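You operate a simulated robot arm through the tools that you are given. There is no shell and no other tool.

You run a simulated robot arm. Do the job below in one go: nothing can be reset, and whatever is moved stays where it is left.

Task
Free both port plugs for draining: slacken by ring spanner, then back off at least a quarter turn.
Fine: lay the spanner back.

Only the result counts: the job must be done as asked and must still hold three seconds after the hand-in. Knocking over, shifting, dropping, spilling or breaking anything else fails it.

Robot
A 7-joint arm with a two-finger parallel gripper, fixed in place. Base frame: the origin is on the floor under the middle of its stand, x ahead of it, y to its left, z up; the work surface is at about z = 90.4. Units: cm, rad, N and s.
With the tool pointing down near the work surface it reaches from about 30 to 68 cm from the base axis. Its first joint turns from -1.152 to 1.152 rad. Payload 1.57 kg.
The tool frame sits at the grasp point between the pads (the TCP): z along the fingers, y along the line on which they close. The tips reach 3 cm beyond it. Largest opening 11 cm; finger width 2.4, thickness 1.2; the body of the gripper, 4.8 by 11.2 cm, starts 7.8 cm behind the TCP.
Orientation is told as [roll, pitch, yaw] about the base's x, y, z axes, in that order, counted from this pose: with the fingers straight down and closing along the base's y, the tool's x points along the base's -x, its y along +y and its z along -z.

Tools
- The arm moves only by the tool jog_arm. Its argument "rows" is a list of rows, each an object (a shift or turn left out is 0, a gripper value left out holds the last) with "translation": the shift along the tool's x, y, z in cm, a list of three; "turn": the turn, a rotation vector about the tool's x, y, z in rad, a list of three; "fingers": the finger opening in cm, from 0 to 11. In form: [{"translation": [x, y, z], "turn": [wx, wy, wz], "fingers": fingers}, ...]. A call has 1 to 20 rows; each row shifts and turns the commanded pose from where the row before left it, along the tool's axes as they then stand. Each row takes 0.2 s and may step no farther than 5 cm and 0.15 rad from the row before; otherwise, or with a gripper value out of range, the whole call is refused. Where a pose cannot be reached the arm comes as near as it can. A force on the tool above 40 N (or 10 N above the force at the start of the call, whichever is more), or a blocked arm, ends the call early, and 0.2 s more pass. Each finger travels about 10.8 cm/s and halts on what it meets, pressing with about 39 N; the grip force reading is that of the motor and also rises with nothing between the fingers. The clock runs only during rows and for 0.2 s after the last one: add rows that do not move to give the fingers time. It gives the time, the measured TCP pose, the force on the tool (base axes), the opening and the grip force at its end, in the units of the frame above (readings bear some noise), with the torque about the TCP (base axes, N m) and any sound that the robot's microphone picked up, and new pictures: "show" is both (left out), scene, wrist or none.
- Cameras (640 x 400 px; columns grow to the right, rows downward): "scene" is fixed at [15.09, -37.87, 141.62]; the picture's right is [0.90, -0.44, 0.00], its down [-0.20, -0.42, -0.88] and it looks along [0.39, 0.80, -0.47] (base axes); focal length 318 px, centre (320, 200). "wrist" rides on the gripper at [7, 1.6, -14.1] in the tool frame; the picture's right is [-0.23, 0.97, 0.00], its down [-0.85, -0.20, -0.48] and it looks along [-0.47, -0.11, 0.88] (tool axes); focal length 222 px, centre (320, 200). There is no depth. A picture from a camera that has moved, and an enlarged one, comes with that camera's place and axes in the base frame and with its lens.
- inspect(camera, box): a new picture of the part [left, top, right, bottom] of that camera's present view, enlarged. The clock stands still meanwhile.
- sign_off(): hands the job in; it is judged then, once.

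Places have to be worked out from the pictures, the camera data and where the tool is seen. Open the gripper and draw the arm clear of the work before you hand the job in, unless the task says otherwise.

The tools are called after "Call:" as name(argument=value, ...) on one line, values as JSON. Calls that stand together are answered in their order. jog_arm: Moves the arm, as the interface text tells. Its arguments: {"type":"object","properties":{"rows":{"type":"array","items":{"type":"object","properties":{"translation":{"type":"array","items":{"type":"number"}},"turn":{"type":"array","items":{"type":"number"}},"fingers":{"type":"number"}}}},"show":{"type":"string","enum":["both","scene","wrist","none"]}},"required":["rows"]} The other tools are called the same way: inspect (camera, box) takes an enlarged picture of a part of a camera's view; sign_off () hands the job in.

At the start:

```text
time_s: 0.0
tool_pos: [32.7, 15.33, 127.48]
ee_rot: [0.001, -0.001, 0.0]
contact_force: [0.5, 0.2, -0.4]
torque: [0.01, -0.02, -0.01]
width: 10.99
finger_force: 0.0
```

scene: 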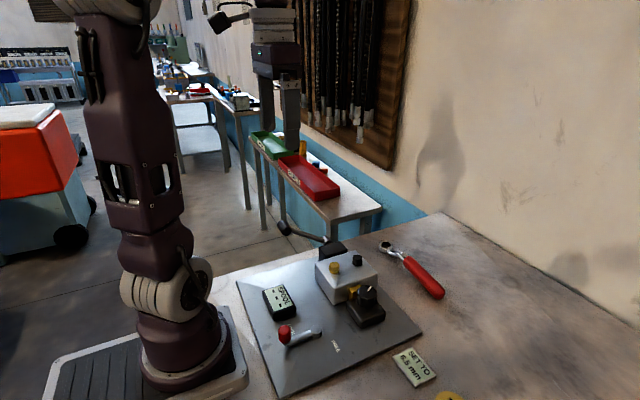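
wrist: 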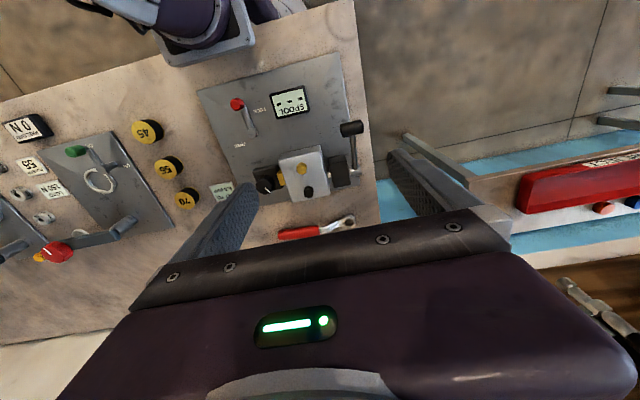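

I'll start by looking closely at the bench area in both cameras before moving.

Call:
inspect(camera="scene", box=[230, 210, 470, 360])

Call:
inspect(camera="wrist", box=[190, 60, 390, 250])

Call:
inspect(camera="wrist", box=[0, 90, 240, 270])

Call:
inspect(camera="scene", box=[300, 230, 400, 330])

```text
2.67 times, centred on (350, 285) of scene
camera zoom: at [15.09, -37.87, 141.62], right [0.9, -0.44, 0.0], down [-0.2, -0.42, -0.88], along [0.39, 0.8, -0.47], focal length 849 px, centre (240, -27)
```

zoom: 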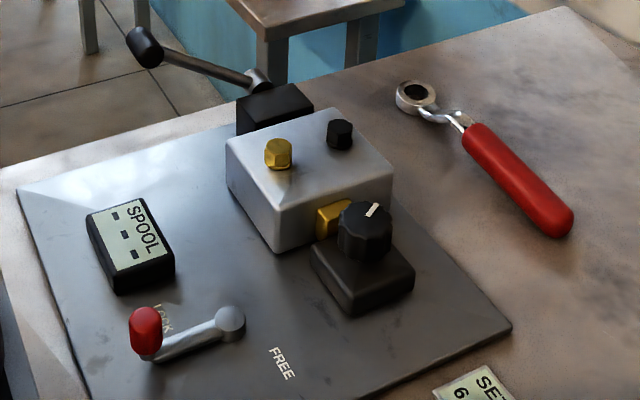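

```text
2.11 times, centred on (290, 155) of wrist
camera zoom: at [25.69, 16.75, 141.56], right [0.23, 0.97, 0.0], down [0.85, -0.2, 0.48], along [0.47, -0.11, -0.88], focal length 468 px, centre (383, 295)
```

zoom: 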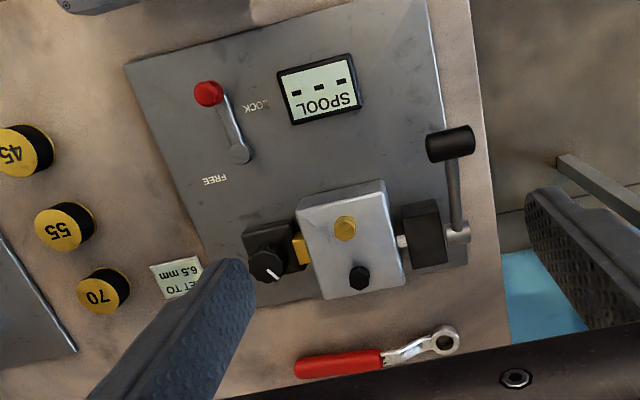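

```text
2.22 times, centred on (120, 180) of wrist
camera zoom: at [25.69, 16.75, 141.56], right [0.23, 0.97, 0.0], down [0.85, -0.2, 0.48], along [0.47, -0.11, -0.88], focal length 494 px, centre (764, 244)
```

zoom: 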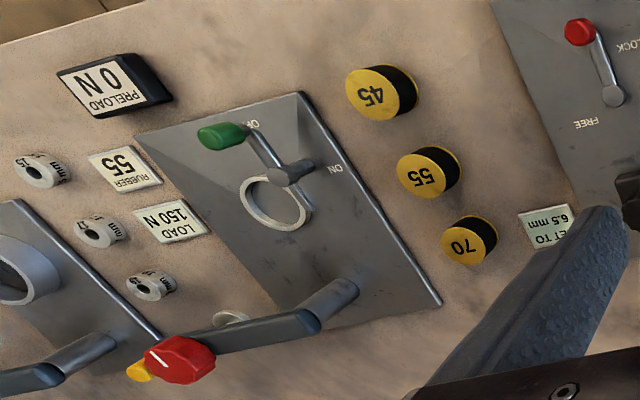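

```text
4.00 times, centred on (350, 280) of scene
camera zoom: at [15.09, -37.87, 141.62], right [0.9, -0.44, 0.0], down [-0.2, -0.42, -0.88], along [0.39, 0.8, -0.47], focal length 1274 px, centre (200, -120)
```

zoom: 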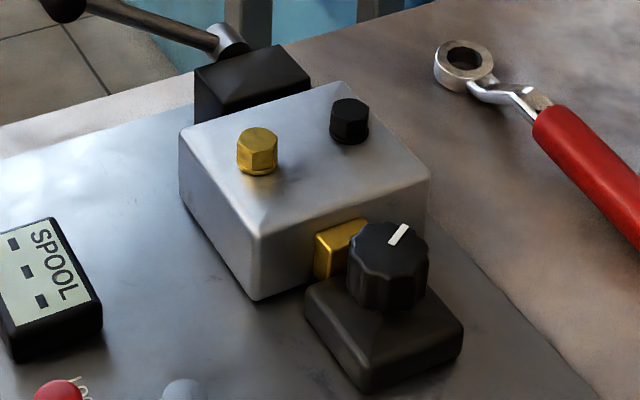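

The plugs (brass at about [41, 9, 97], black at about [47, 9, 97]) stand on the valve block. The spanner lies along y at x≈61, with its ring near y≈16.5. I'll move in above the block for a closer look.

Call:
jog_arm(rows=[{"translation": [-0.5, -2.2, 3.5]}, {"translation": [-0.5, -2.2, 3.5]}, {"translation": [-0.3, -1.9, 3.5]}, {"translation": [0, 0, 0]}])

```text
time_s: 1.0
tool_pos: [33.84, 8.81, 116.71]
ee_rot: [0.0, 0.001, 0.001]
contact_force: [-0.1, 0.2, 0.2]
torque: [-0.01, 0.0, -0.02]
width: 10.99
finger_force: 0.2
camera wrist: at [26.9, 10.41, 131.0], right [0.23, 0.97, 0.0], down [0.85, -0.2, 0.48], along [0.47, -0.11, -0.88], focal length 222 px, centre (320, 200)
```

scene: 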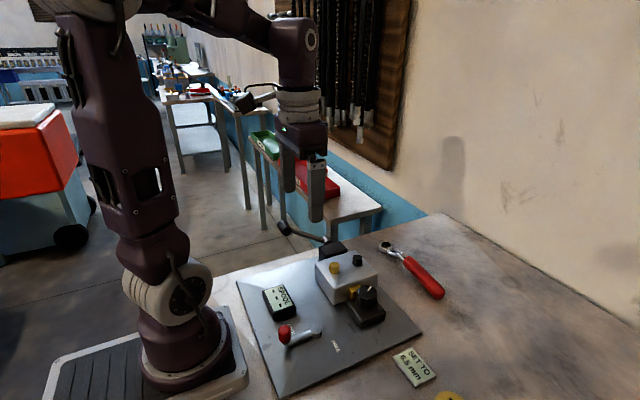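
wrist: 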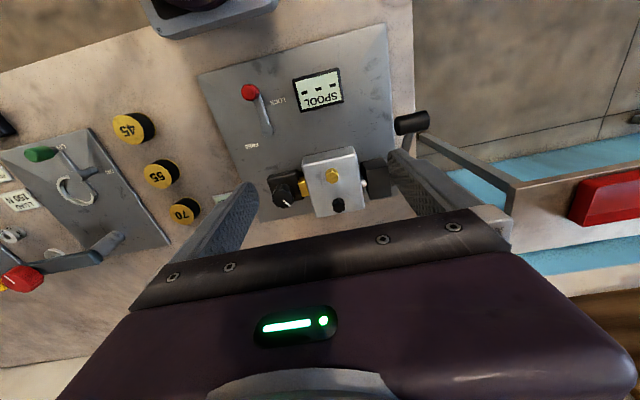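

I'll zoom in on the block and plugs from this closer view.

Call:
inspect(camera="wrist", box=[260, 130, 400, 220])

Call:
inspect(camera="scene", box=[370, 230, 460, 310])

Call:
inspect(camera="scene", box=[310, 235, 390, 295])

```text
4.44 times, centred on (330, 175) of wrist
camera zoom: at [26.9, 10.41, 131.0], right [0.23, 0.97, 0.0], down [0.85, -0.2, 0.48], along [0.47, -0.11, -0.88], focal length 987 px, centre (276, 311)
```

zoom: 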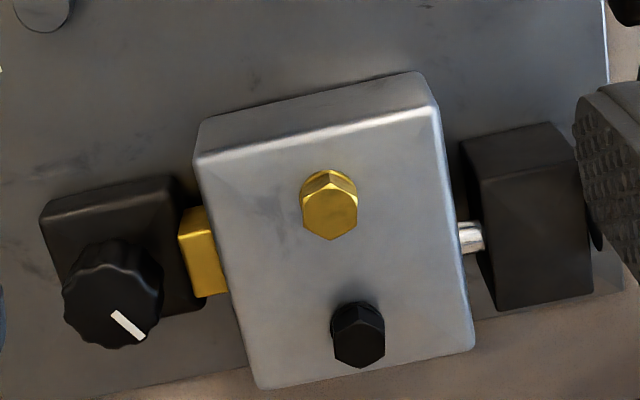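

```text
5.00 times, centred on (415, 270) of scene
camera zoom: at [15.09, -37.87, 141.62], right [0.9, -0.44, 0.0], down [-0.2, -0.42, -0.88], along [0.39, 0.8, -0.47], focal length 1592 px, centre (-155, -150)
```

zoom: 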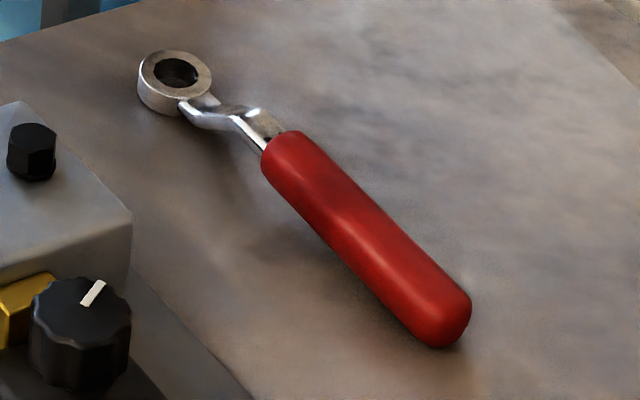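

```text
6.67 times, centred on (350, 265) of scene
camera zoom: at [15.09, -37.87, 141.62], right [0.9, -0.44, 0.0], down [-0.2, -0.42, -0.88], along [0.39, 0.8, -0.47], focal length 2123 px, centre (120, -233)
```

zoom: 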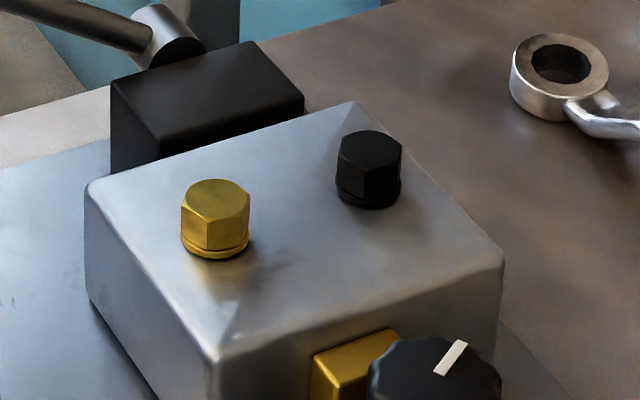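

Both plugs are hex heads about 2 cm across flats, and the spanner ring looks matched. I'll raise slightly, move out over the spanner and yaw the tool -90° so the fingers close across the handle with the camera on the ring side.

Call:
jog_arm(rows=[{"translation": [-4.3, 0, -0.5]}, {"translation": [-4.3, 0, -0.5]}, {"translation": [-4.3, 0, -0.5]}, {"translation": [-4.3, 0, 0]}, {"translation": [-4.3, 0, 0]}, {"translation": [-4.3, 0, 0]}, {"turn": [0, 0, 0.1428]}, {"turn": [0, 0, 0.1428]}, {"turn": [0, 0, 0.1428]}, {"turn": [0, 0, 0.1428]}, {"turn": [0, 0, 0.1428]}, {"turn": [0, 0, 0.1428]}, {"turn": [0, 0, 0.1428]}, {"turn": [0, 0, 0.1428]}, {"turn": [0, 0, 0.1428]}, {"turn": [0, 0, 0.1428]}, {"turn": [0, 0, 0.1428]}, {"translation": [0, 0, 0]}])

```text
time_s: 4.8
tool_pos: [59.81, 8.95, 118.32]
ee_rot: [-0.002, -0.002, -1.572]
contact_force: [-0.5, -0.2, 0.3]
torque: [0.02, -0.01, 0.0]
width: 10.98
finger_force: 0.1
camera wrist: at [61.39, 15.78, 132.56], right [0.97, -0.23, 0.0], down [-0.2, -0.85, 0.48], along [-0.11, -0.47, -0.88], focal length 222 px, centre (320, 200)
```

scene: 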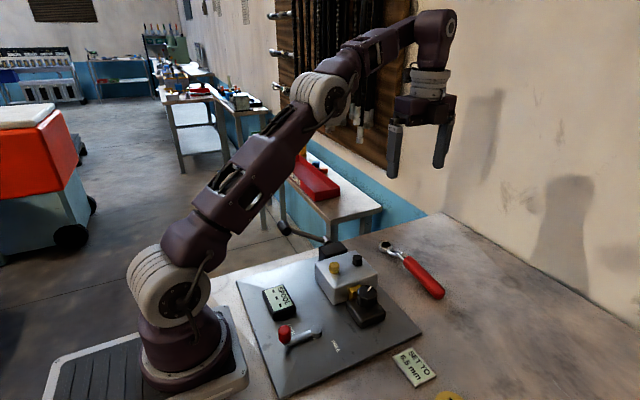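
wrist: 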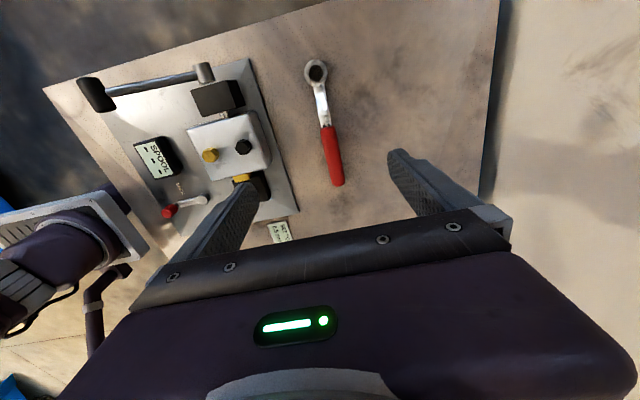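

The spanner is clearly visible: ring centre ≈ [60.8, 16.7], red grip from y≈8.2 to -3. I'll enlarge the ring and handle to judge its shape and the ring's internal form.

Call:
inspect(camera="wrist", box=[285, 45, 375, 195])

Call:
inspect(camera="wrist", box=[300, 55, 335, 90])

Call:
inspect(camera="wrist", box=[180, 90, 290, 200])

Call:
inspect(camera="scene", box=[375, 235, 420, 265])

```text
2.67 times, centred on (330, 120) of wrist
camera zoom: at [61.39, 15.78, 132.56], right [0.97, -0.23, 0.0], down [-0.2, -0.85, 0.48], along [-0.11, -0.47, -0.88], focal length 592 px, centre (293, 413)
```

zoom: 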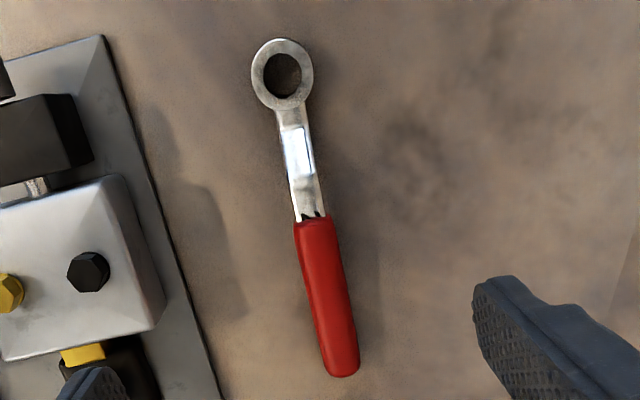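

```text
11.43 times, centred on (318, 72) of wrist
camera zoom: at [61.39, 15.78, 132.56], right [0.97, -0.23, 0.0], down [-0.2, -0.85, 0.48], along [-0.11, -0.47, -0.88], focal length 2538 px, centre (349, 1657)
```

zoom: 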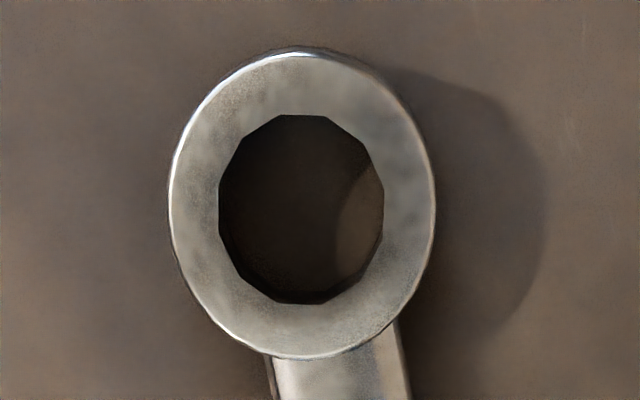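

```text
3.64 times, centred on (235, 145) of wrist
camera zoom: at [61.39, 15.78, 132.56], right [0.97, -0.23, 0.0], down [-0.2, -0.85, 0.48], along [-0.11, -0.47, -0.88], focal length 808 px, centre (629, 400)
```

zoom: 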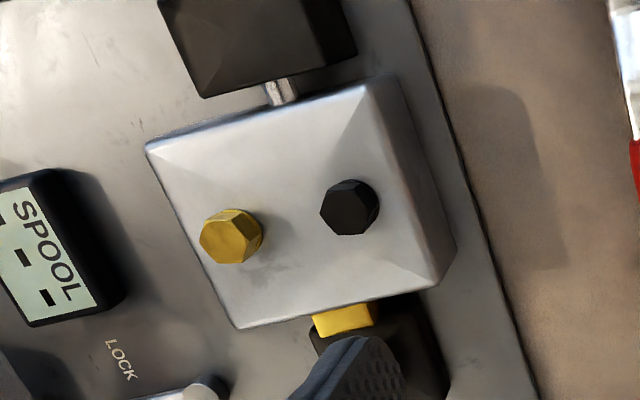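

```text
13.33 times, centred on (398, 250) of scene
camera zoom: at [15.09, -37.87, 141.62], right [0.9, -0.44, 0.0], down [-0.2, -0.42, -0.88], along [0.39, 0.8, -0.47], focal length 4246 px, centre (-713, -467)
```

zoom: 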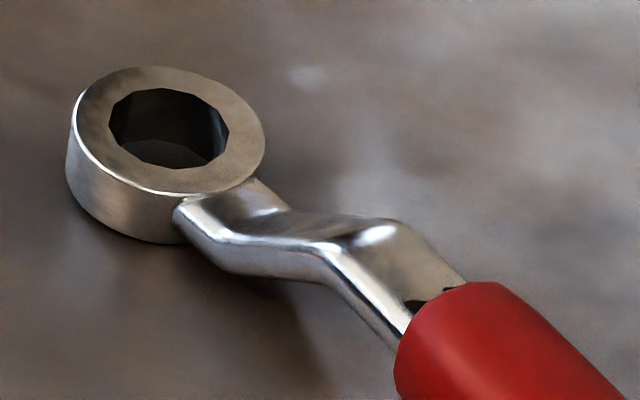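

The ring is a 12-point socket about 2.2 cm across, lying flat with its top near z≈92. The handle is about 2.7 cm thick, with a cranked neck. I'll zoom hard on both plug heads and the ring to get their angular orientation.

Call:
inspect(camera="wrist", box=[196, 138, 226, 168])

Call:
inspect(camera="wrist", box=[228, 131, 258, 161])

Call:
inspect(camera="scene", box=[325, 252, 343, 270])

Call:
inspect(camera="scene", box=[347, 246, 365, 264])

Call:
inspect(camera="wrist", box=[306, 62, 326, 82])

Call:
inspect(camera="scene", box=[390, 245, 420, 275])

```text
13.33 times, centred on (211, 153) of wrist
camera zoom: at [61.39, 15.78, 132.56], right [0.97, -0.23, 0.0], down [-0.2, -0.85, 0.48], along [-0.11, -0.47, -0.88], focal length 2962 px, centre (1773, 827)
```

zoom: 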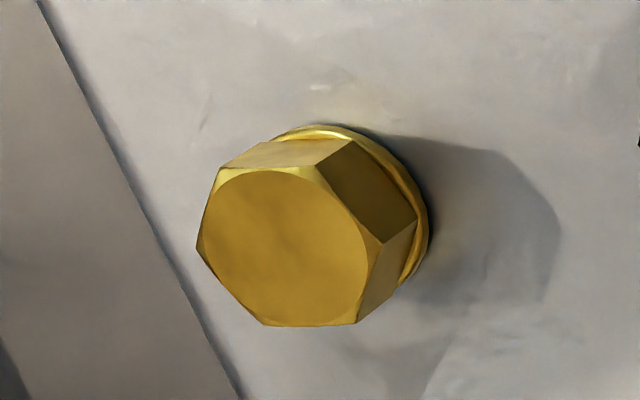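

```text
13.33 times, centred on (243, 146) of wrist
camera zoom: at [61.39, 15.78, 132.56], right [0.97, -0.23, 0.0], down [-0.2, -0.85, 0.48], along [-0.11, -0.47, -0.88], focal length 2962 px, centre (1347, 920)
```

zoom: 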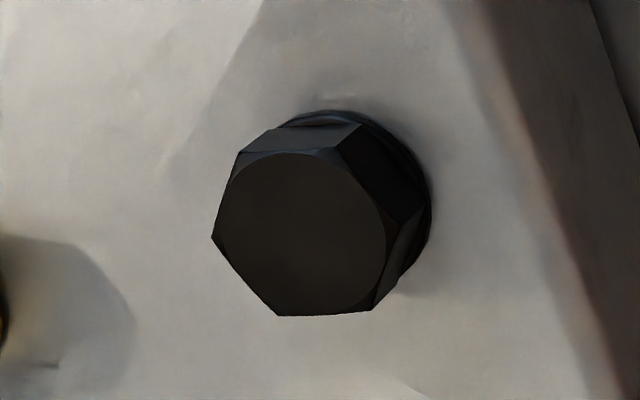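

```text
16.00 times, centred on (334, 261) of scene
camera zoom: at [15.09, -37.87, 141.62], right [0.9, -0.44, 0.0], down [-0.2, -0.42, -0.88], along [0.39, 0.8, -0.47], focal length 5095 px, centre (96, -776)
```

zoom: 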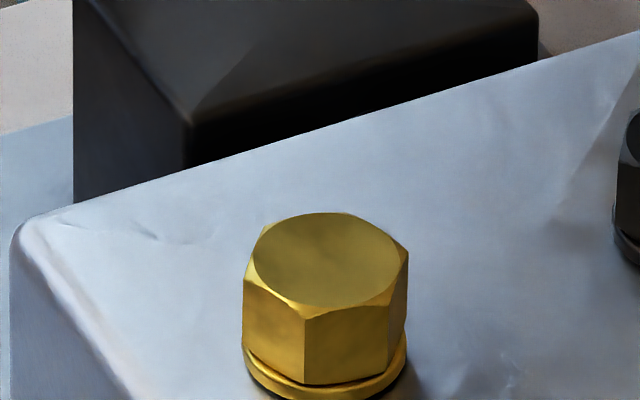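

```text
16.00 times, centred on (356, 255) of scene
camera zoom: at [15.09, -37.87, 141.62], right [0.9, -0.44, 0.0], down [-0.2, -0.42, -0.88], along [0.39, 0.8, -0.47], focal length 5095 px, centre (-256, -680)
```

zoom: 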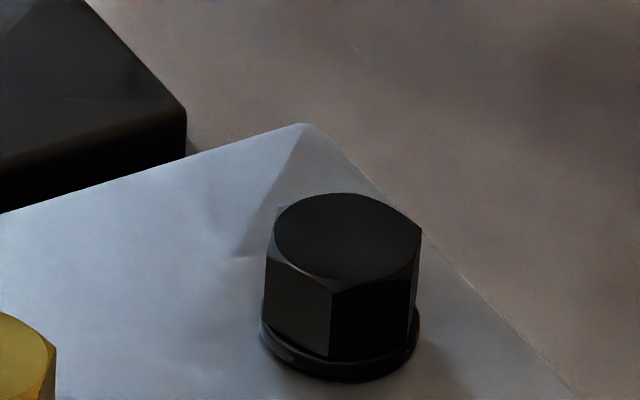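

```text
16.00 times, centred on (316, 72) of wrist
camera zoom: at [61.39, 15.78, 132.56], right [0.97, -0.23, 0.0], down [-0.2, -0.85, 0.48], along [-0.11, -0.47, -0.88], focal length 3554 px, centre (384, 2248)
```

zoom: 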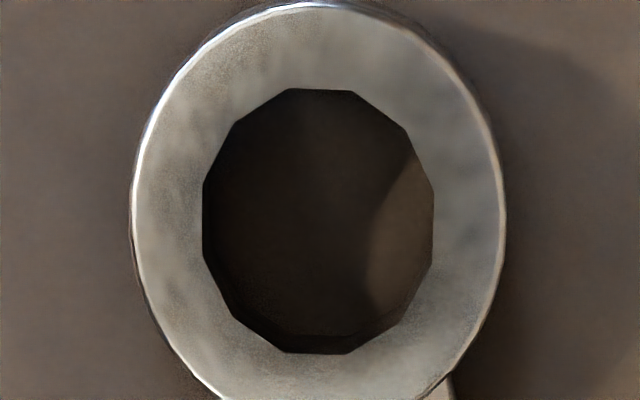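

```text
13.33 times, centred on (405, 260) of scene
camera zoom: at [15.09, -37.87, 141.62], right [0.9, -0.44, 0.0], down [-0.2, -0.42, -0.88], along [0.39, 0.8, -0.47], focal length 4246 px, centre (-813, -600)
```

zoom: 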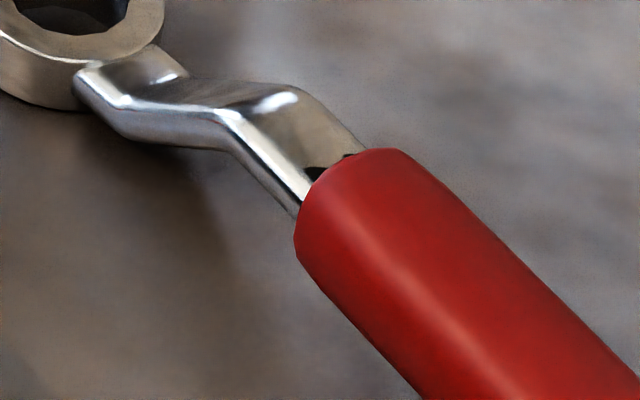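

Ring corners lie on the spanner's axis every 30°. The plug corners come out at about 48° (brass) and 50° (black), modulo 60, and the black plug sits about [-13.95, -7.53] cm from where the ring lies now. I'll move over the middle of the handle, narrow the fingers, and come down to z≈100 to check alignment.

Call:
jog_arm(rows=[{"translation": [-3.2, 0.5, 4.5], "fingers": 6}, {"translation": [-3.15, 0.55, 4.6]}, {"translation": [0, 0, 4.6]}, {"translation": [0, 0, 4.6]}, {"translation": [0, 0, 0]}])

```text
refused: row 1 steps farther than a row can; nothing moved
```

The step was slightly over 5 cm, so I'll split the motion into smaller rows.

Call:
jog_arm(rows=[{"translation": [-2.2, 0.35, 3.6], "fingers": 6}, {"translation": [-2.1, 0.35, 3.7]}, {"translation": [-2.05, 0.35, 3.7]}, {"translation": [0, 0, 3.7]}, {"translation": [0, 0, 3.6]}, {"translation": [0, 0, 0]}])

```text
time_s: 6.2
tool_pos: [60.87, 2.48, 100.1]
ee_rot: [0.001, 0.0, -1.571]
contact_force: [0.2, -0.1, 0.0]
torque: [-0.06, -0.04, 0.01]
width: 6.01
finger_force: 0.1
camera wrist: at [62.49, 9.35, 114.27], right [0.97, -0.23, 0.0], down [-0.2, -0.86, 0.48], along [-0.11, -0.47, -0.88], focal length 222 px, centre (320, 200)
```

scene: 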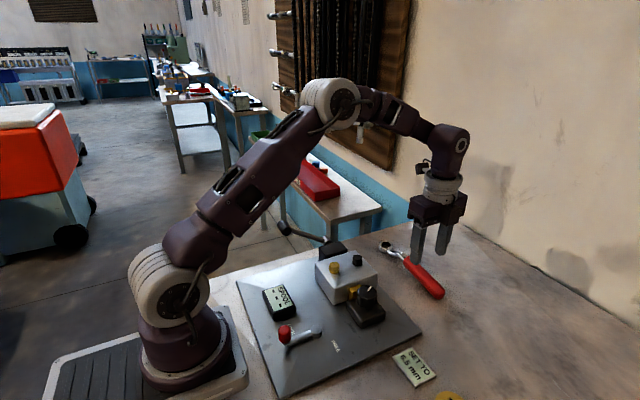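
wrist: 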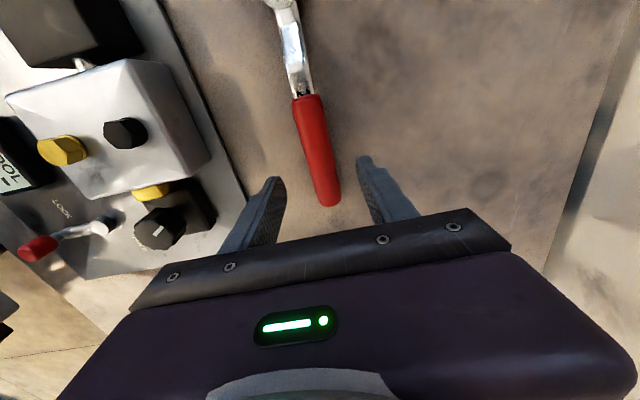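

I'll zoom on the handle to check it is centred under the fingers.

Call:
inspect(camera="wrist", box=[240, 80, 400, 240])

Call:
inspect(camera="scene", box=[370, 220, 470, 310])

```text
2.50 times, centred on (320, 160) of wrist
camera zoom: at [62.49, 9.35, 114.27], right [0.97, -0.23, 0.0], down [-0.2, -0.86, 0.48], along [-0.11, -0.47, -0.88], focal length 555 px, centre (320, 300)
```

zoom: 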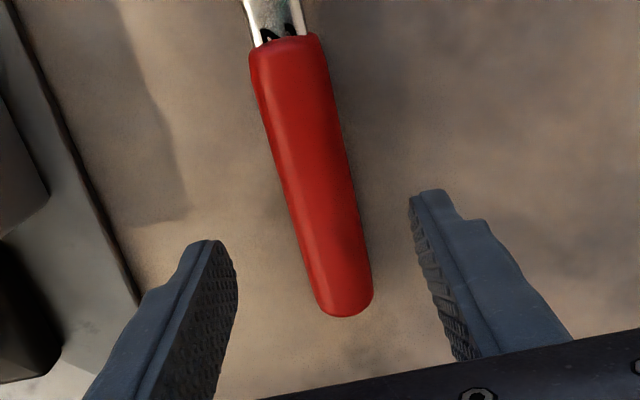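

```text
4.44 times, centred on (420, 265) of scene
camera zoom: at [15.09, -37.87, 141.62], right [0.9, -0.44, 0.0], down [-0.2, -0.42, -0.88], along [0.39, 0.8, -0.47], focal length 1415 px, centre (-124, -89)
```

zoom: 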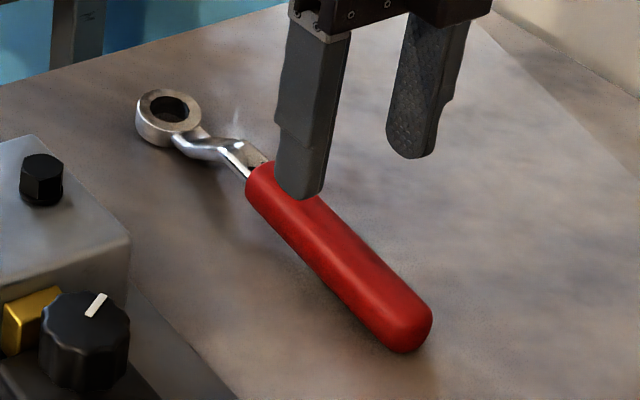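

The handle axis sits about 0.19 cm to the -x side and leans about 1° (ring→handle ≈ -91°). I'll correct for both and lower so the tips stop just above the bench.

Call:
jog_arm(rows=[{"translation": [0, -0.19, 0], "turn": [0, 0, 0.0175]}, {"translation": [0, 0, 2.2]}, {"translation": [0, 0, 2.2]}, {"translation": [0, 0, 1.9]}, {"translation": [0, 0, 0]}])

```text
time_s: 7.4
tool_pos: [60.67, 2.62, 93.83]
ee_rot: [-0.001, 0.001, -1.588]
contact_force: [-0.5, -0.2, 0.1]
torque: [0.02, 0.0, -0.04]
width: 6.0
finger_force: 0.0
camera wrist: at [62.36, 9.37, 107.98], right [0.97, -0.24, 0.0], down [-0.21, -0.85, 0.48], along [-0.12, -0.46, -0.88], focal length 222 px, centre (320, 200)
```

scene: 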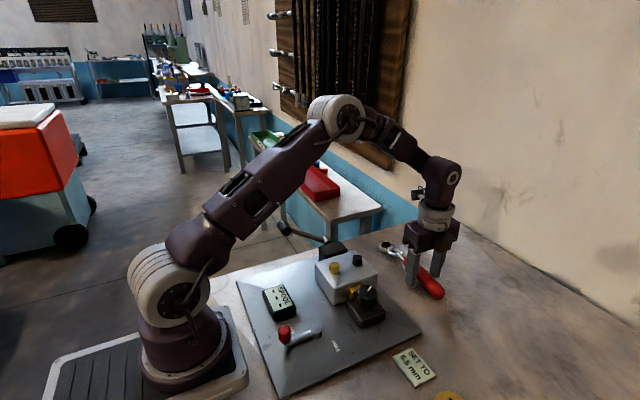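
wrist: 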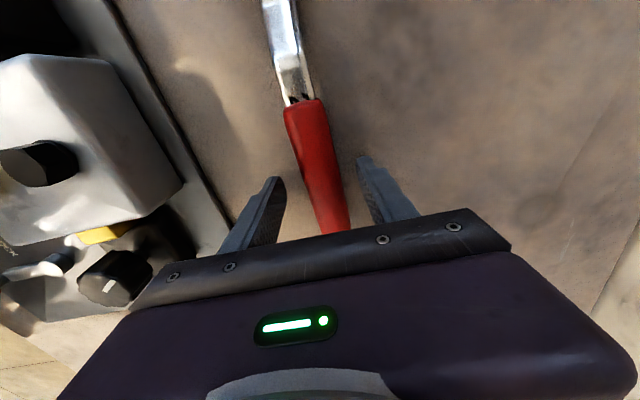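

The fingers straddle the handle centrally at z≈93.8. I'll close on it.

Call:
jog_arm(rows=[{"fingers": 2.0}, {"fingers": 1.0}, {"fingers": 1.0}])

Call:
inspect(camera="scene", box=[375, 230, 450, 305])

```text
time_s: 8.2
tool_pos: [60.59, 2.64, 93.94]
ee_rot: [0.001, 0.001, -1.588]
contact_force: [1.1, -0.8, 0.2]
torque: [-0.01, -0.01, -0.09]
width: 2.74
finger_force: 38.0
camera wrist: at [62.37, 9.36, 108.0], right [0.97, -0.24, 0.0], down [-0.21, -0.85, 0.48], along [-0.12, -0.46, -0.88], focal length 222 px, centre (320, 200)
```

scene: 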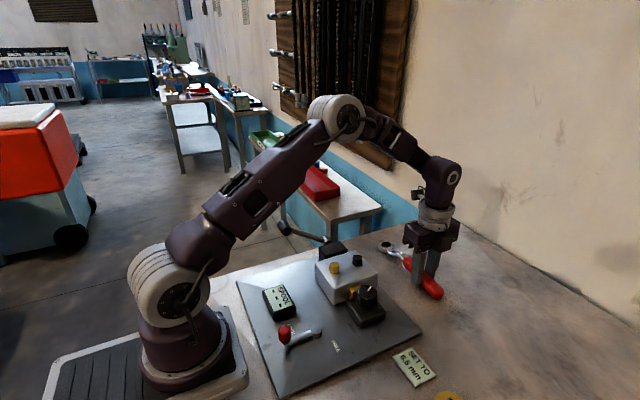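
wrist: 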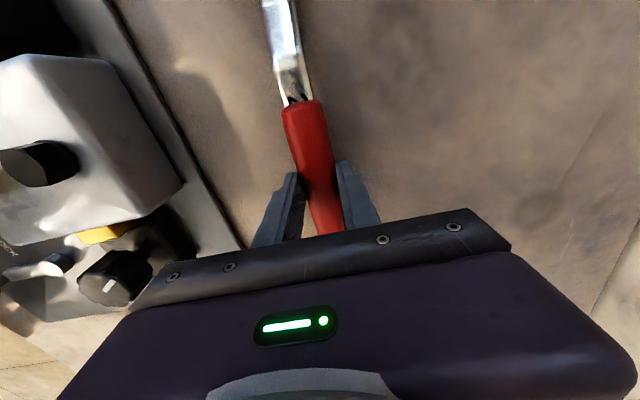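

```text
5.33 times, centred on (412, 268) of scene
camera zoom: at [15.09, -37.87, 141.62], right [0.9, -0.44, 0.0], down [-0.2, -0.42, -0.88], along [0.39, 0.8, -0.47], focal length 1698 px, centre (-173, -160)
```

zoom: 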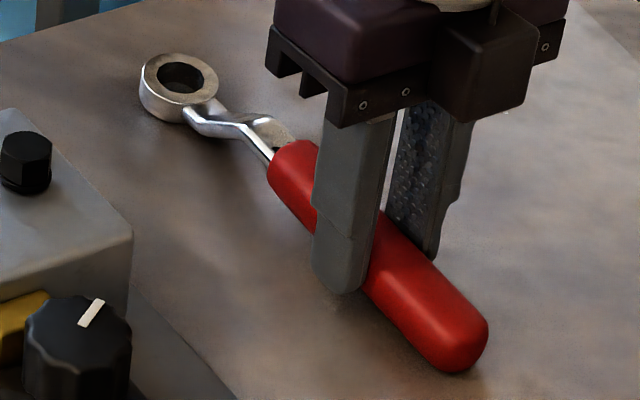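

Grip is solid (2.74 cm wide, 38 N). I'll take a precise reference of the ring now, then lift.

Call:
inspect(camera="scene", box=[375, 235, 405, 265])

Call:
jog_arm(rows=[{"translation": [0, 0, -2]}, {"translation": [0, 0, -3]}, {"translation": [0, 0, -3]}, {"translation": [0, 0, -3]}, {"translation": [0, 0, -3]}, {"translation": [0, 0, 0]}])

```text
13.33 times, centred on (390, 250) of scene
camera zoom: at [15.09, -37.87, 141.62], right [0.9, -0.44, 0.0], down [-0.2, -0.42, -0.88], along [0.39, 0.8, -0.47], focal length 4246 px, centre (-613, -467)
```

zoom: 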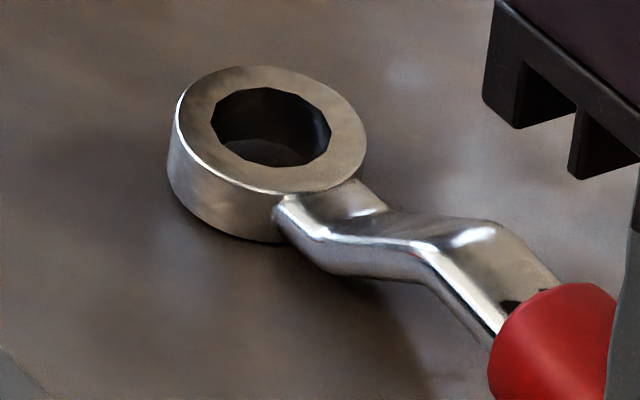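

```text
time_s: 9.6
tool_pos: [60.7, 2.7, 107.77]
ee_rot: [0.001, 0.0, -1.588]
contact_force: [-0.4, -0.3, -0.4]
torque: [0.0, -0.02, 0.04]
width: 1.0
finger_force: 0.1
camera wrist: at [62.34, 9.38, 121.95], right [0.97, -0.24, 0.0], down [-0.21, -0.85, 0.48], along [-0.12, -0.46, -0.88], focal length 222 px, centre (320, 200)
```

scene: 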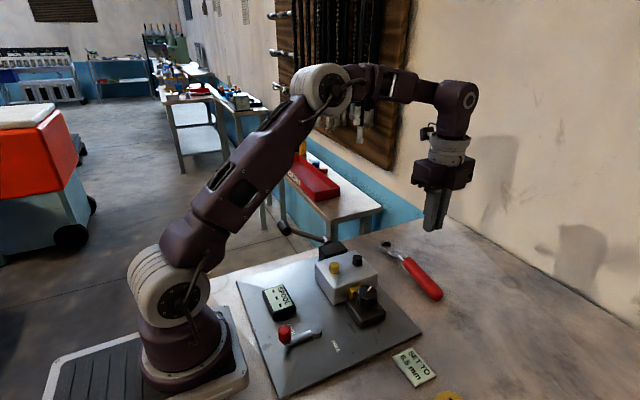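
wrist: 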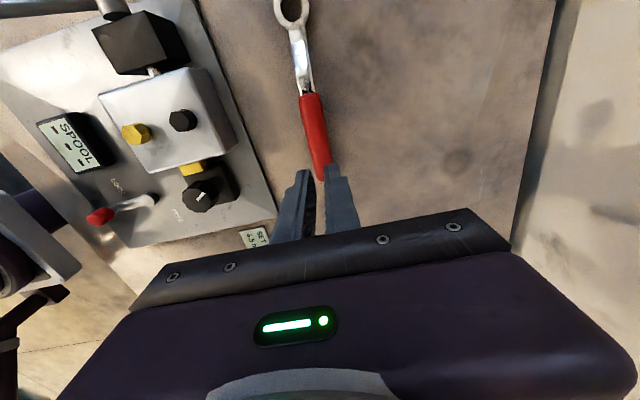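

The fingers slid off: the width reads 1.0 and the spanner still lies on the bench. I'll check where it is now and the shape of the handle and fingertips.

Call:
inspect(camera="scene", box=[375, 235, 405, 265])

Call:
inspect(camera="scene", box=[395, 250, 455, 310])

Call:
inspect(camera="wrist", box=[260, 80, 370, 250])

Call:
inspect(camera="scene", box=[400, 170, 480, 240])

```text
13.33 times, centred on (390, 250) of scene
camera zoom: at [15.09, -37.87, 141.62], right [0.9, -0.44, 0.0], down [-0.2, -0.42, -0.88], along [0.39, 0.8, -0.47], focal length 4246 px, centre (-613, -467)
```

zoom: 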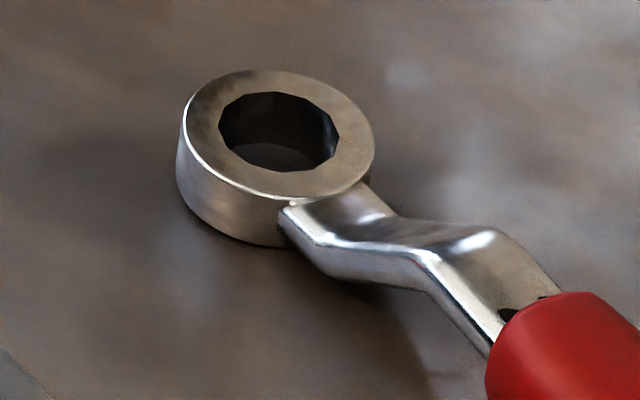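

```text
6.67 times, centred on (425, 280) of scene
camera zoom: at [15.09, -37.87, 141.62], right [0.9, -0.44, 0.0], down [-0.2, -0.42, -0.88], along [0.39, 0.8, -0.47], focal length 2123 px, centre (-380, -333)
```

zoom: 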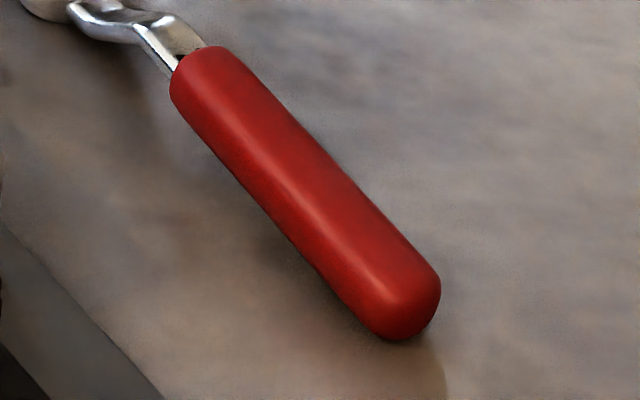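

```text
2.35 times, centred on (315, 165) of wrist
camera zoom: at [62.34, 9.38, 121.95], right [0.97, -0.24, 0.0], down [-0.21, -0.85, 0.48], along [-0.12, -0.46, -0.88], focal length 523 px, centre (332, 282)
```

zoom: 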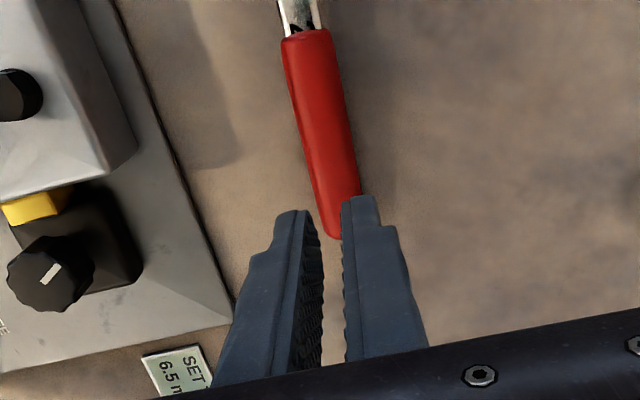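

```text
5.71 times, centred on (440, 205) of scene
camera zoom: at [15.09, -37.87, 141.62], right [0.9, -0.44, 0.0], down [-0.2, -0.42, -0.88], along [0.39, 0.8, -0.47], focal length 1820 px, centre (-366, 171)
```

zoom: 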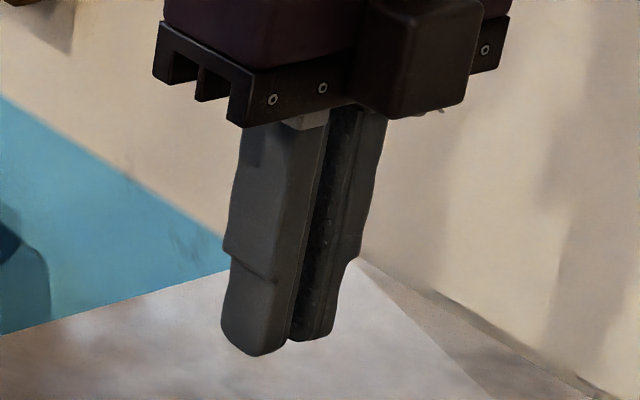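

The spanner only shifted by about 0.2 cm. I likely gripped too high on the round handle, so I'll go lower this time; first a measurement of its current place under the tool.

Call:
inspect(camera="wrist", box=[285, 90, 355, 160])

Call:
inspect(camera="wrist", box=[265, 0, 325, 60])

```text
5.71 times, centred on (320, 125) of wrist
camera zoom: at [62.34, 9.38, 121.95], right [0.97, -0.24, 0.0], down [-0.21, -0.85, 0.48], along [-0.12, -0.46, -0.88], focal length 1269 px, centre (320, 629)
```

zoom: 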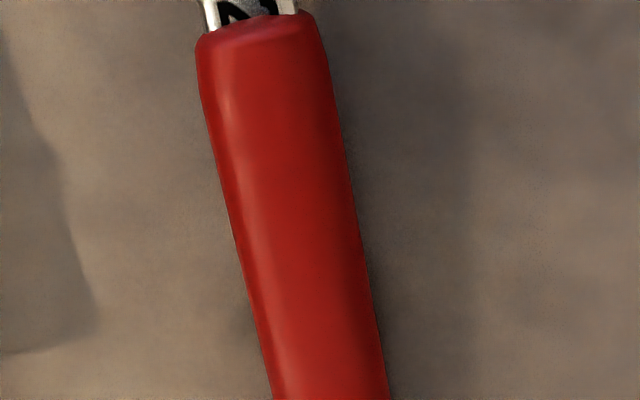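

```text
6.67 times, centred on (295, 30) of wrist
camera zoom: at [62.34, 9.38, 121.95], right [0.97, -0.24, 0.0], down [-0.21, -0.85, 0.48], along [-0.12, -0.46, -0.88], focal length 1481 px, centre (487, 1333)
```

zoom: 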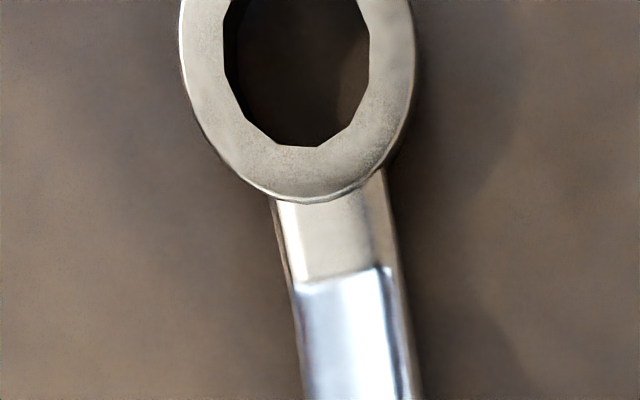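

Its handle has swung a little (axis about -93.3°, centre about 0.36 cm to the -x side of the tool). I'll open, realign and come back down lower than before.

Call:
jog_arm(rows=[{"translation": [0, -0.36, 0], "turn": [0, 0, 0.04], "fingers": 6}, {"translation": [0, 0, 4]}, {"translation": [0, 0, 4]}, {"translation": [0, 0, 3]}, {"translation": [0, 0, 2]}, {"translation": [0, 0, 1.1]}, {"translation": [0, 0, 0]}])

Call:
inspect(camera="wrist", box=[240, 80, 400, 240])

Call:
inspect(camera="scene", box=[395, 230, 465, 300])

```text
time_s: 11.2
tool_pos: [60.39, 2.67, 93.5]
ee_rot: [0.0, 0.0, -1.629]
contact_force: [-0.1, 0.1, -0.1]
torque: [-0.03, 0.0, 0.03]
width: 6.01
finger_force: 0.0
camera wrist: at [62.28, 9.39, 107.8], right [0.96, -0.28, 0.0], down [-0.25, -0.84, 0.48], along [-0.14, -0.46, -0.88], focal length 222 px, centre (320, 200)
```

scene: 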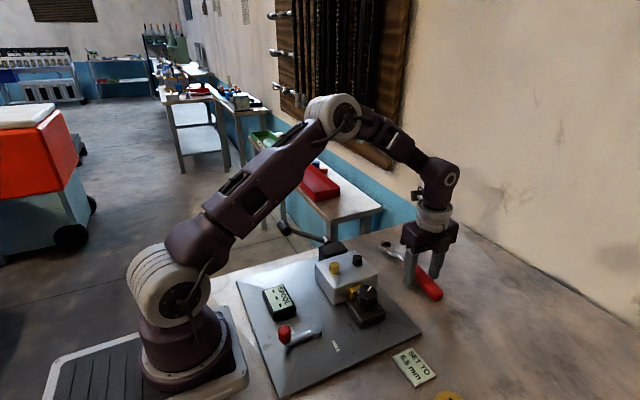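
wrist: 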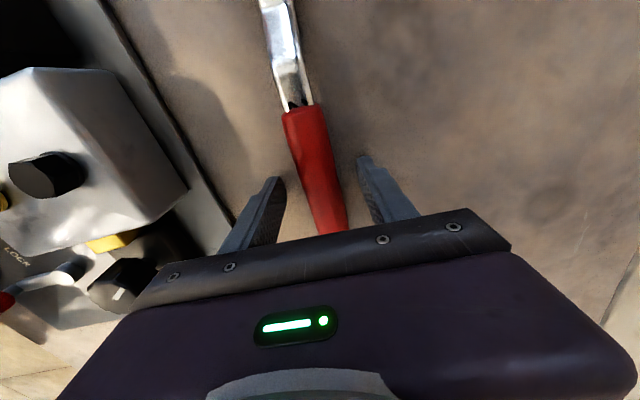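

```text
2.50 times, centred on (320, 160) of wrist
camera zoom: at [62.28, 9.39, 107.8], right [0.96, -0.28, 0.0], down [-0.25, -0.84, 0.48], along [-0.14, -0.46, -0.88], focal length 555 px, centre (320, 300)
```

zoom: 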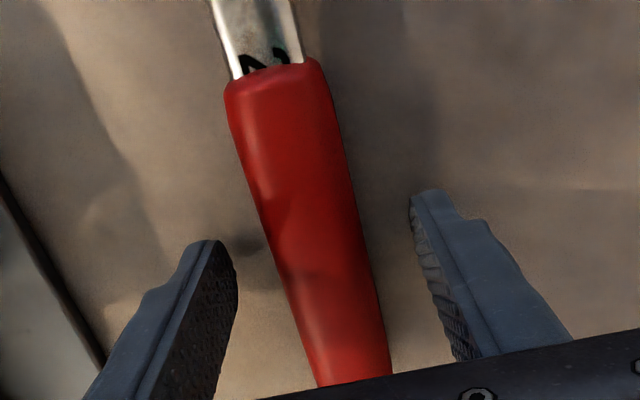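

```text
5.71 times, centred on (430, 265) of scene
camera zoom: at [15.09, -37.87, 141.62], right [0.9, -0.44, 0.0], down [-0.2, -0.42, -0.88], along [0.39, 0.8, -0.47], focal length 1820 px, centre (-309, -171)
```

zoom: 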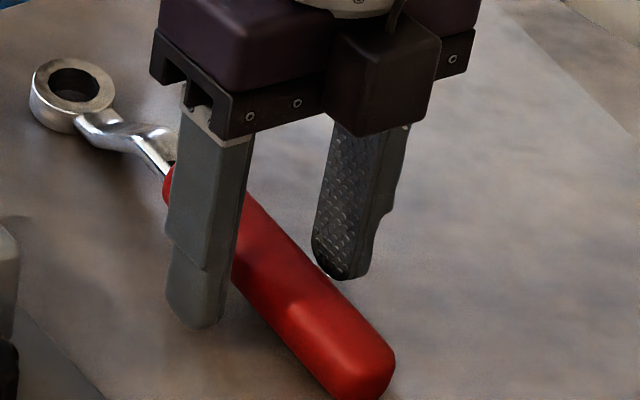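

Tips are about 0.25 cm above the bench with the handle centred. I'll lower a bit more, close fully, then lift very slowly while watching width and force.

Call:
jog_arm(rows=[{"translation": [0, 0, 0.15]}, {"fingers": 0}, {"fingers": 0}, {"fingers": 0}], show="none")

Call:
jog_arm(rows=[{"translation": [0, 0, -0.15]}, {"translation": [0, 0, -0.15]}, {"translation": [0, 0, -0.15]}, {"translation": [0, 0, -0.15]}])

Call:
inspect(camera="scene", box=[375, 230, 455, 310])

```text
time_s: 12.2
tool_pos: [60.29, 2.63, 93.49]
ee_rot: [-0.001, 0.0, -1.627]
contact_force: [0.4, -0.8, 0.2]
torque: [0.08, 0.02, 0.01]
width: 2.76
finger_force: 37.9
```

```text
time_s: 13.2
tool_pos: [60.39, 2.6, 94.17]
ee_rot: [0.001, 0.0, -1.629]
contact_force: [0.2, -0.1, -2.8]
torque: [-0.27, 0.02, 0.01]
width: 2.75
finger_force: 38.0
camera wrist: at [62.31, 9.33, 108.28], right [0.96, -0.28, 0.0], down [-0.25, -0.84, 0.48], along [-0.14, -0.46, -0.88], focal length 222 px, centre (320, 200)
```

scene: 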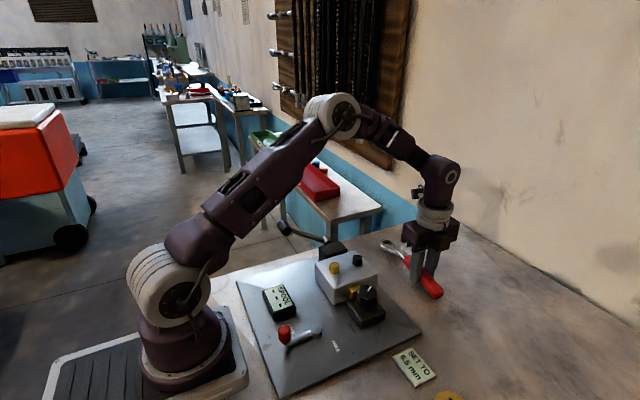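
wrist: 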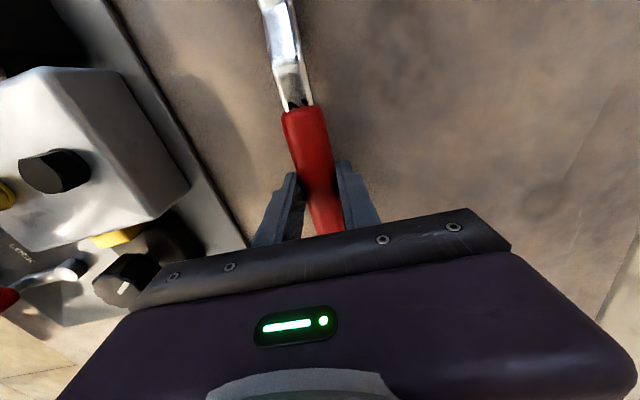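

```text
5.00 times, centred on (415, 270) of scene
camera zoom: at [15.1, -37.87, 141.62], right [0.9, -0.44, 0.0], down [-0.2, -0.42, -0.88], along [0.39, 0.8, -0.47], focal length 1592 px, centre (-155, -150)
```

zoom: 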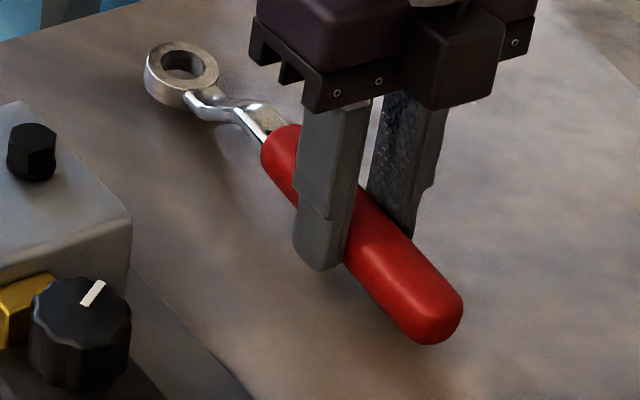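

It's holding this time: -2.8 N load with the width unchanged. I'll keep lifting slowly.

Call:
jog_arm(rows=[{"translation": [0, 0, -0.3]}, {"translation": [0, 0, -0.4]}, {"translation": [0, 0, -0.5]}, {"translation": [0, 0, -0.5]}, {"translation": [0, 0, -0.5]}, {"translation": [0, 0, 0]}])

Call:
inspect(camera="scene", box=[375, 220, 455, 300])

```text
time_s: 14.6
tool_pos: [60.31, 2.64, 96.38]
ee_rot: [-0.001, 0.0, -1.628]
contact_force: [0.4, 0.8, -3.1]
torque: [-0.25, 0.02, -0.02]
width: 2.74
finger_force: 37.7
camera wrist: at [62.31, 9.35, 110.51], right [0.96, -0.28, 0.0], down [-0.25, -0.84, 0.48], along [-0.14, -0.46, -0.88], focal length 222 px, centre (320, 200)
```

scene: 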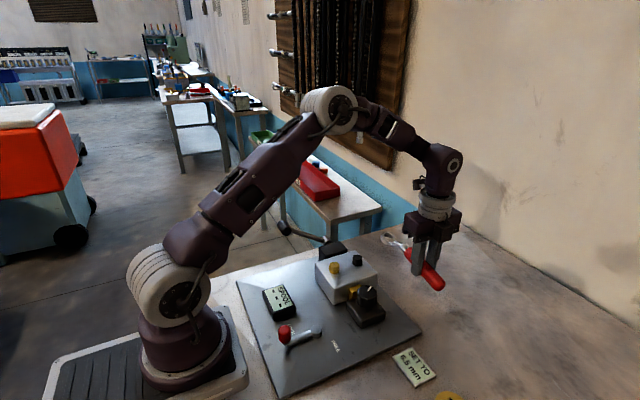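
wrist: 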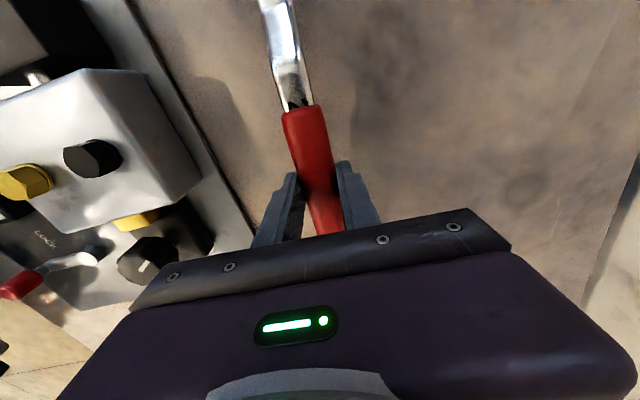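

```text
5.00 times, centred on (415, 260) of scene
camera zoom: at [15.1, -37.87, 141.62], right [0.9, -0.44, 0.0], down [-0.2, -0.42, -0.88], along [0.39, 0.8, -0.47], focal length 1592 px, centre (-155, -100)
```

zoom: 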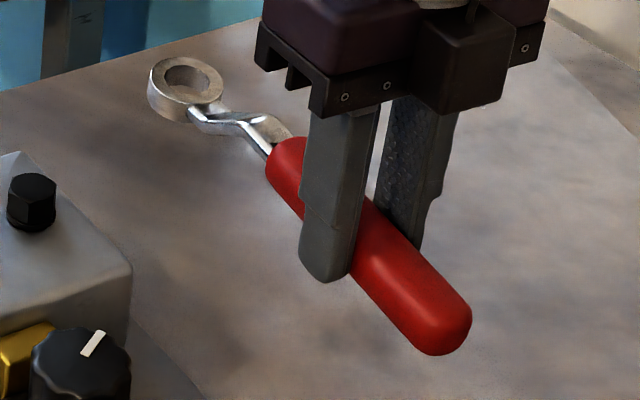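

The spanner is in hand and level, weighing about 3.1 N. I'll raise it gently to about z=103 so the ring clears the plugs.

Call:
jog_arm(rows=[{"translation": [0, 0, -0.4]}, {"translation": [0, 0, -0.7]}, {"translation": [0, 0, -0.9]}, {"translation": [0, 0, -1]}, {"translation": [0, 0, -1]}, {"translation": [0, 0, -1]}, {"translation": [0, 0, -0.9]}, {"translation": [0, 0, -0.6]}, {"translation": [0, 0, -0.3]}, {"translation": [0, 0, 0]}])

Call:
inspect(camera="scene", box=[375, 190, 455, 270])

```text
time_s: 16.8
tool_pos: [60.22, 2.54, 103.22]
ee_rot: [-0.001, 0.0, -1.628]
contact_force: [-0.3, -1.1, -3.8]
torque: [-0.23, 0.02, 0.02]
width: 2.78
finger_force: 37.5
camera wrist: at [62.3, 9.34, 117.34], right [0.96, -0.28, 0.0], down [-0.25, -0.84, 0.48], along [-0.14, -0.46, -0.88], focal length 222 px, centre (320, 200)
```

scene: 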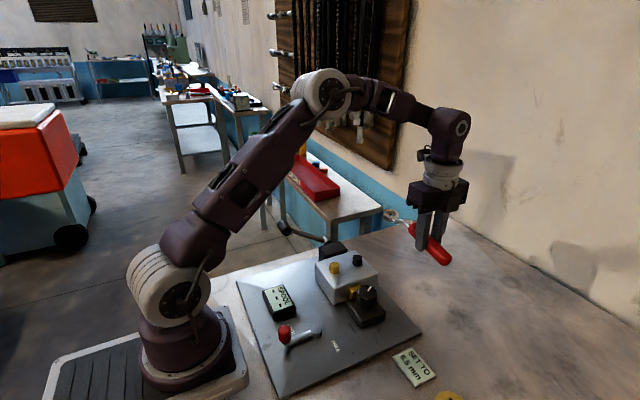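
wrist: 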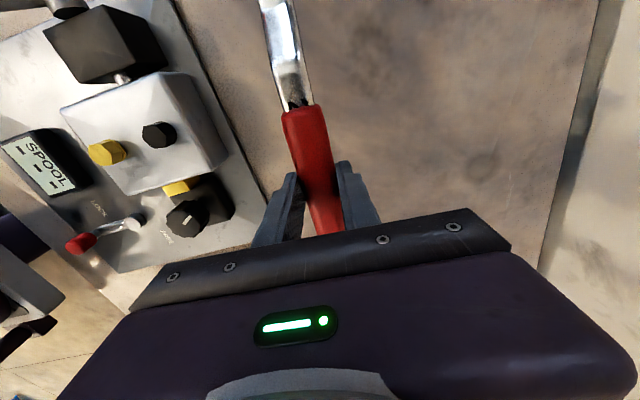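

```text
5.00 times, centred on (415, 230) of scene
camera zoom: at [15.1, -37.87, 141.62], right [0.9, -0.44, 0.0], down [-0.2, -0.42, -0.88], along [0.39, 0.8, -0.47], focal length 1592 px, centre (-155, 50)
```

zoom: 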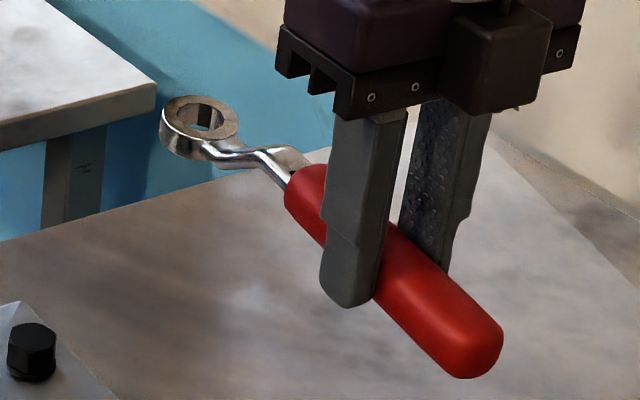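

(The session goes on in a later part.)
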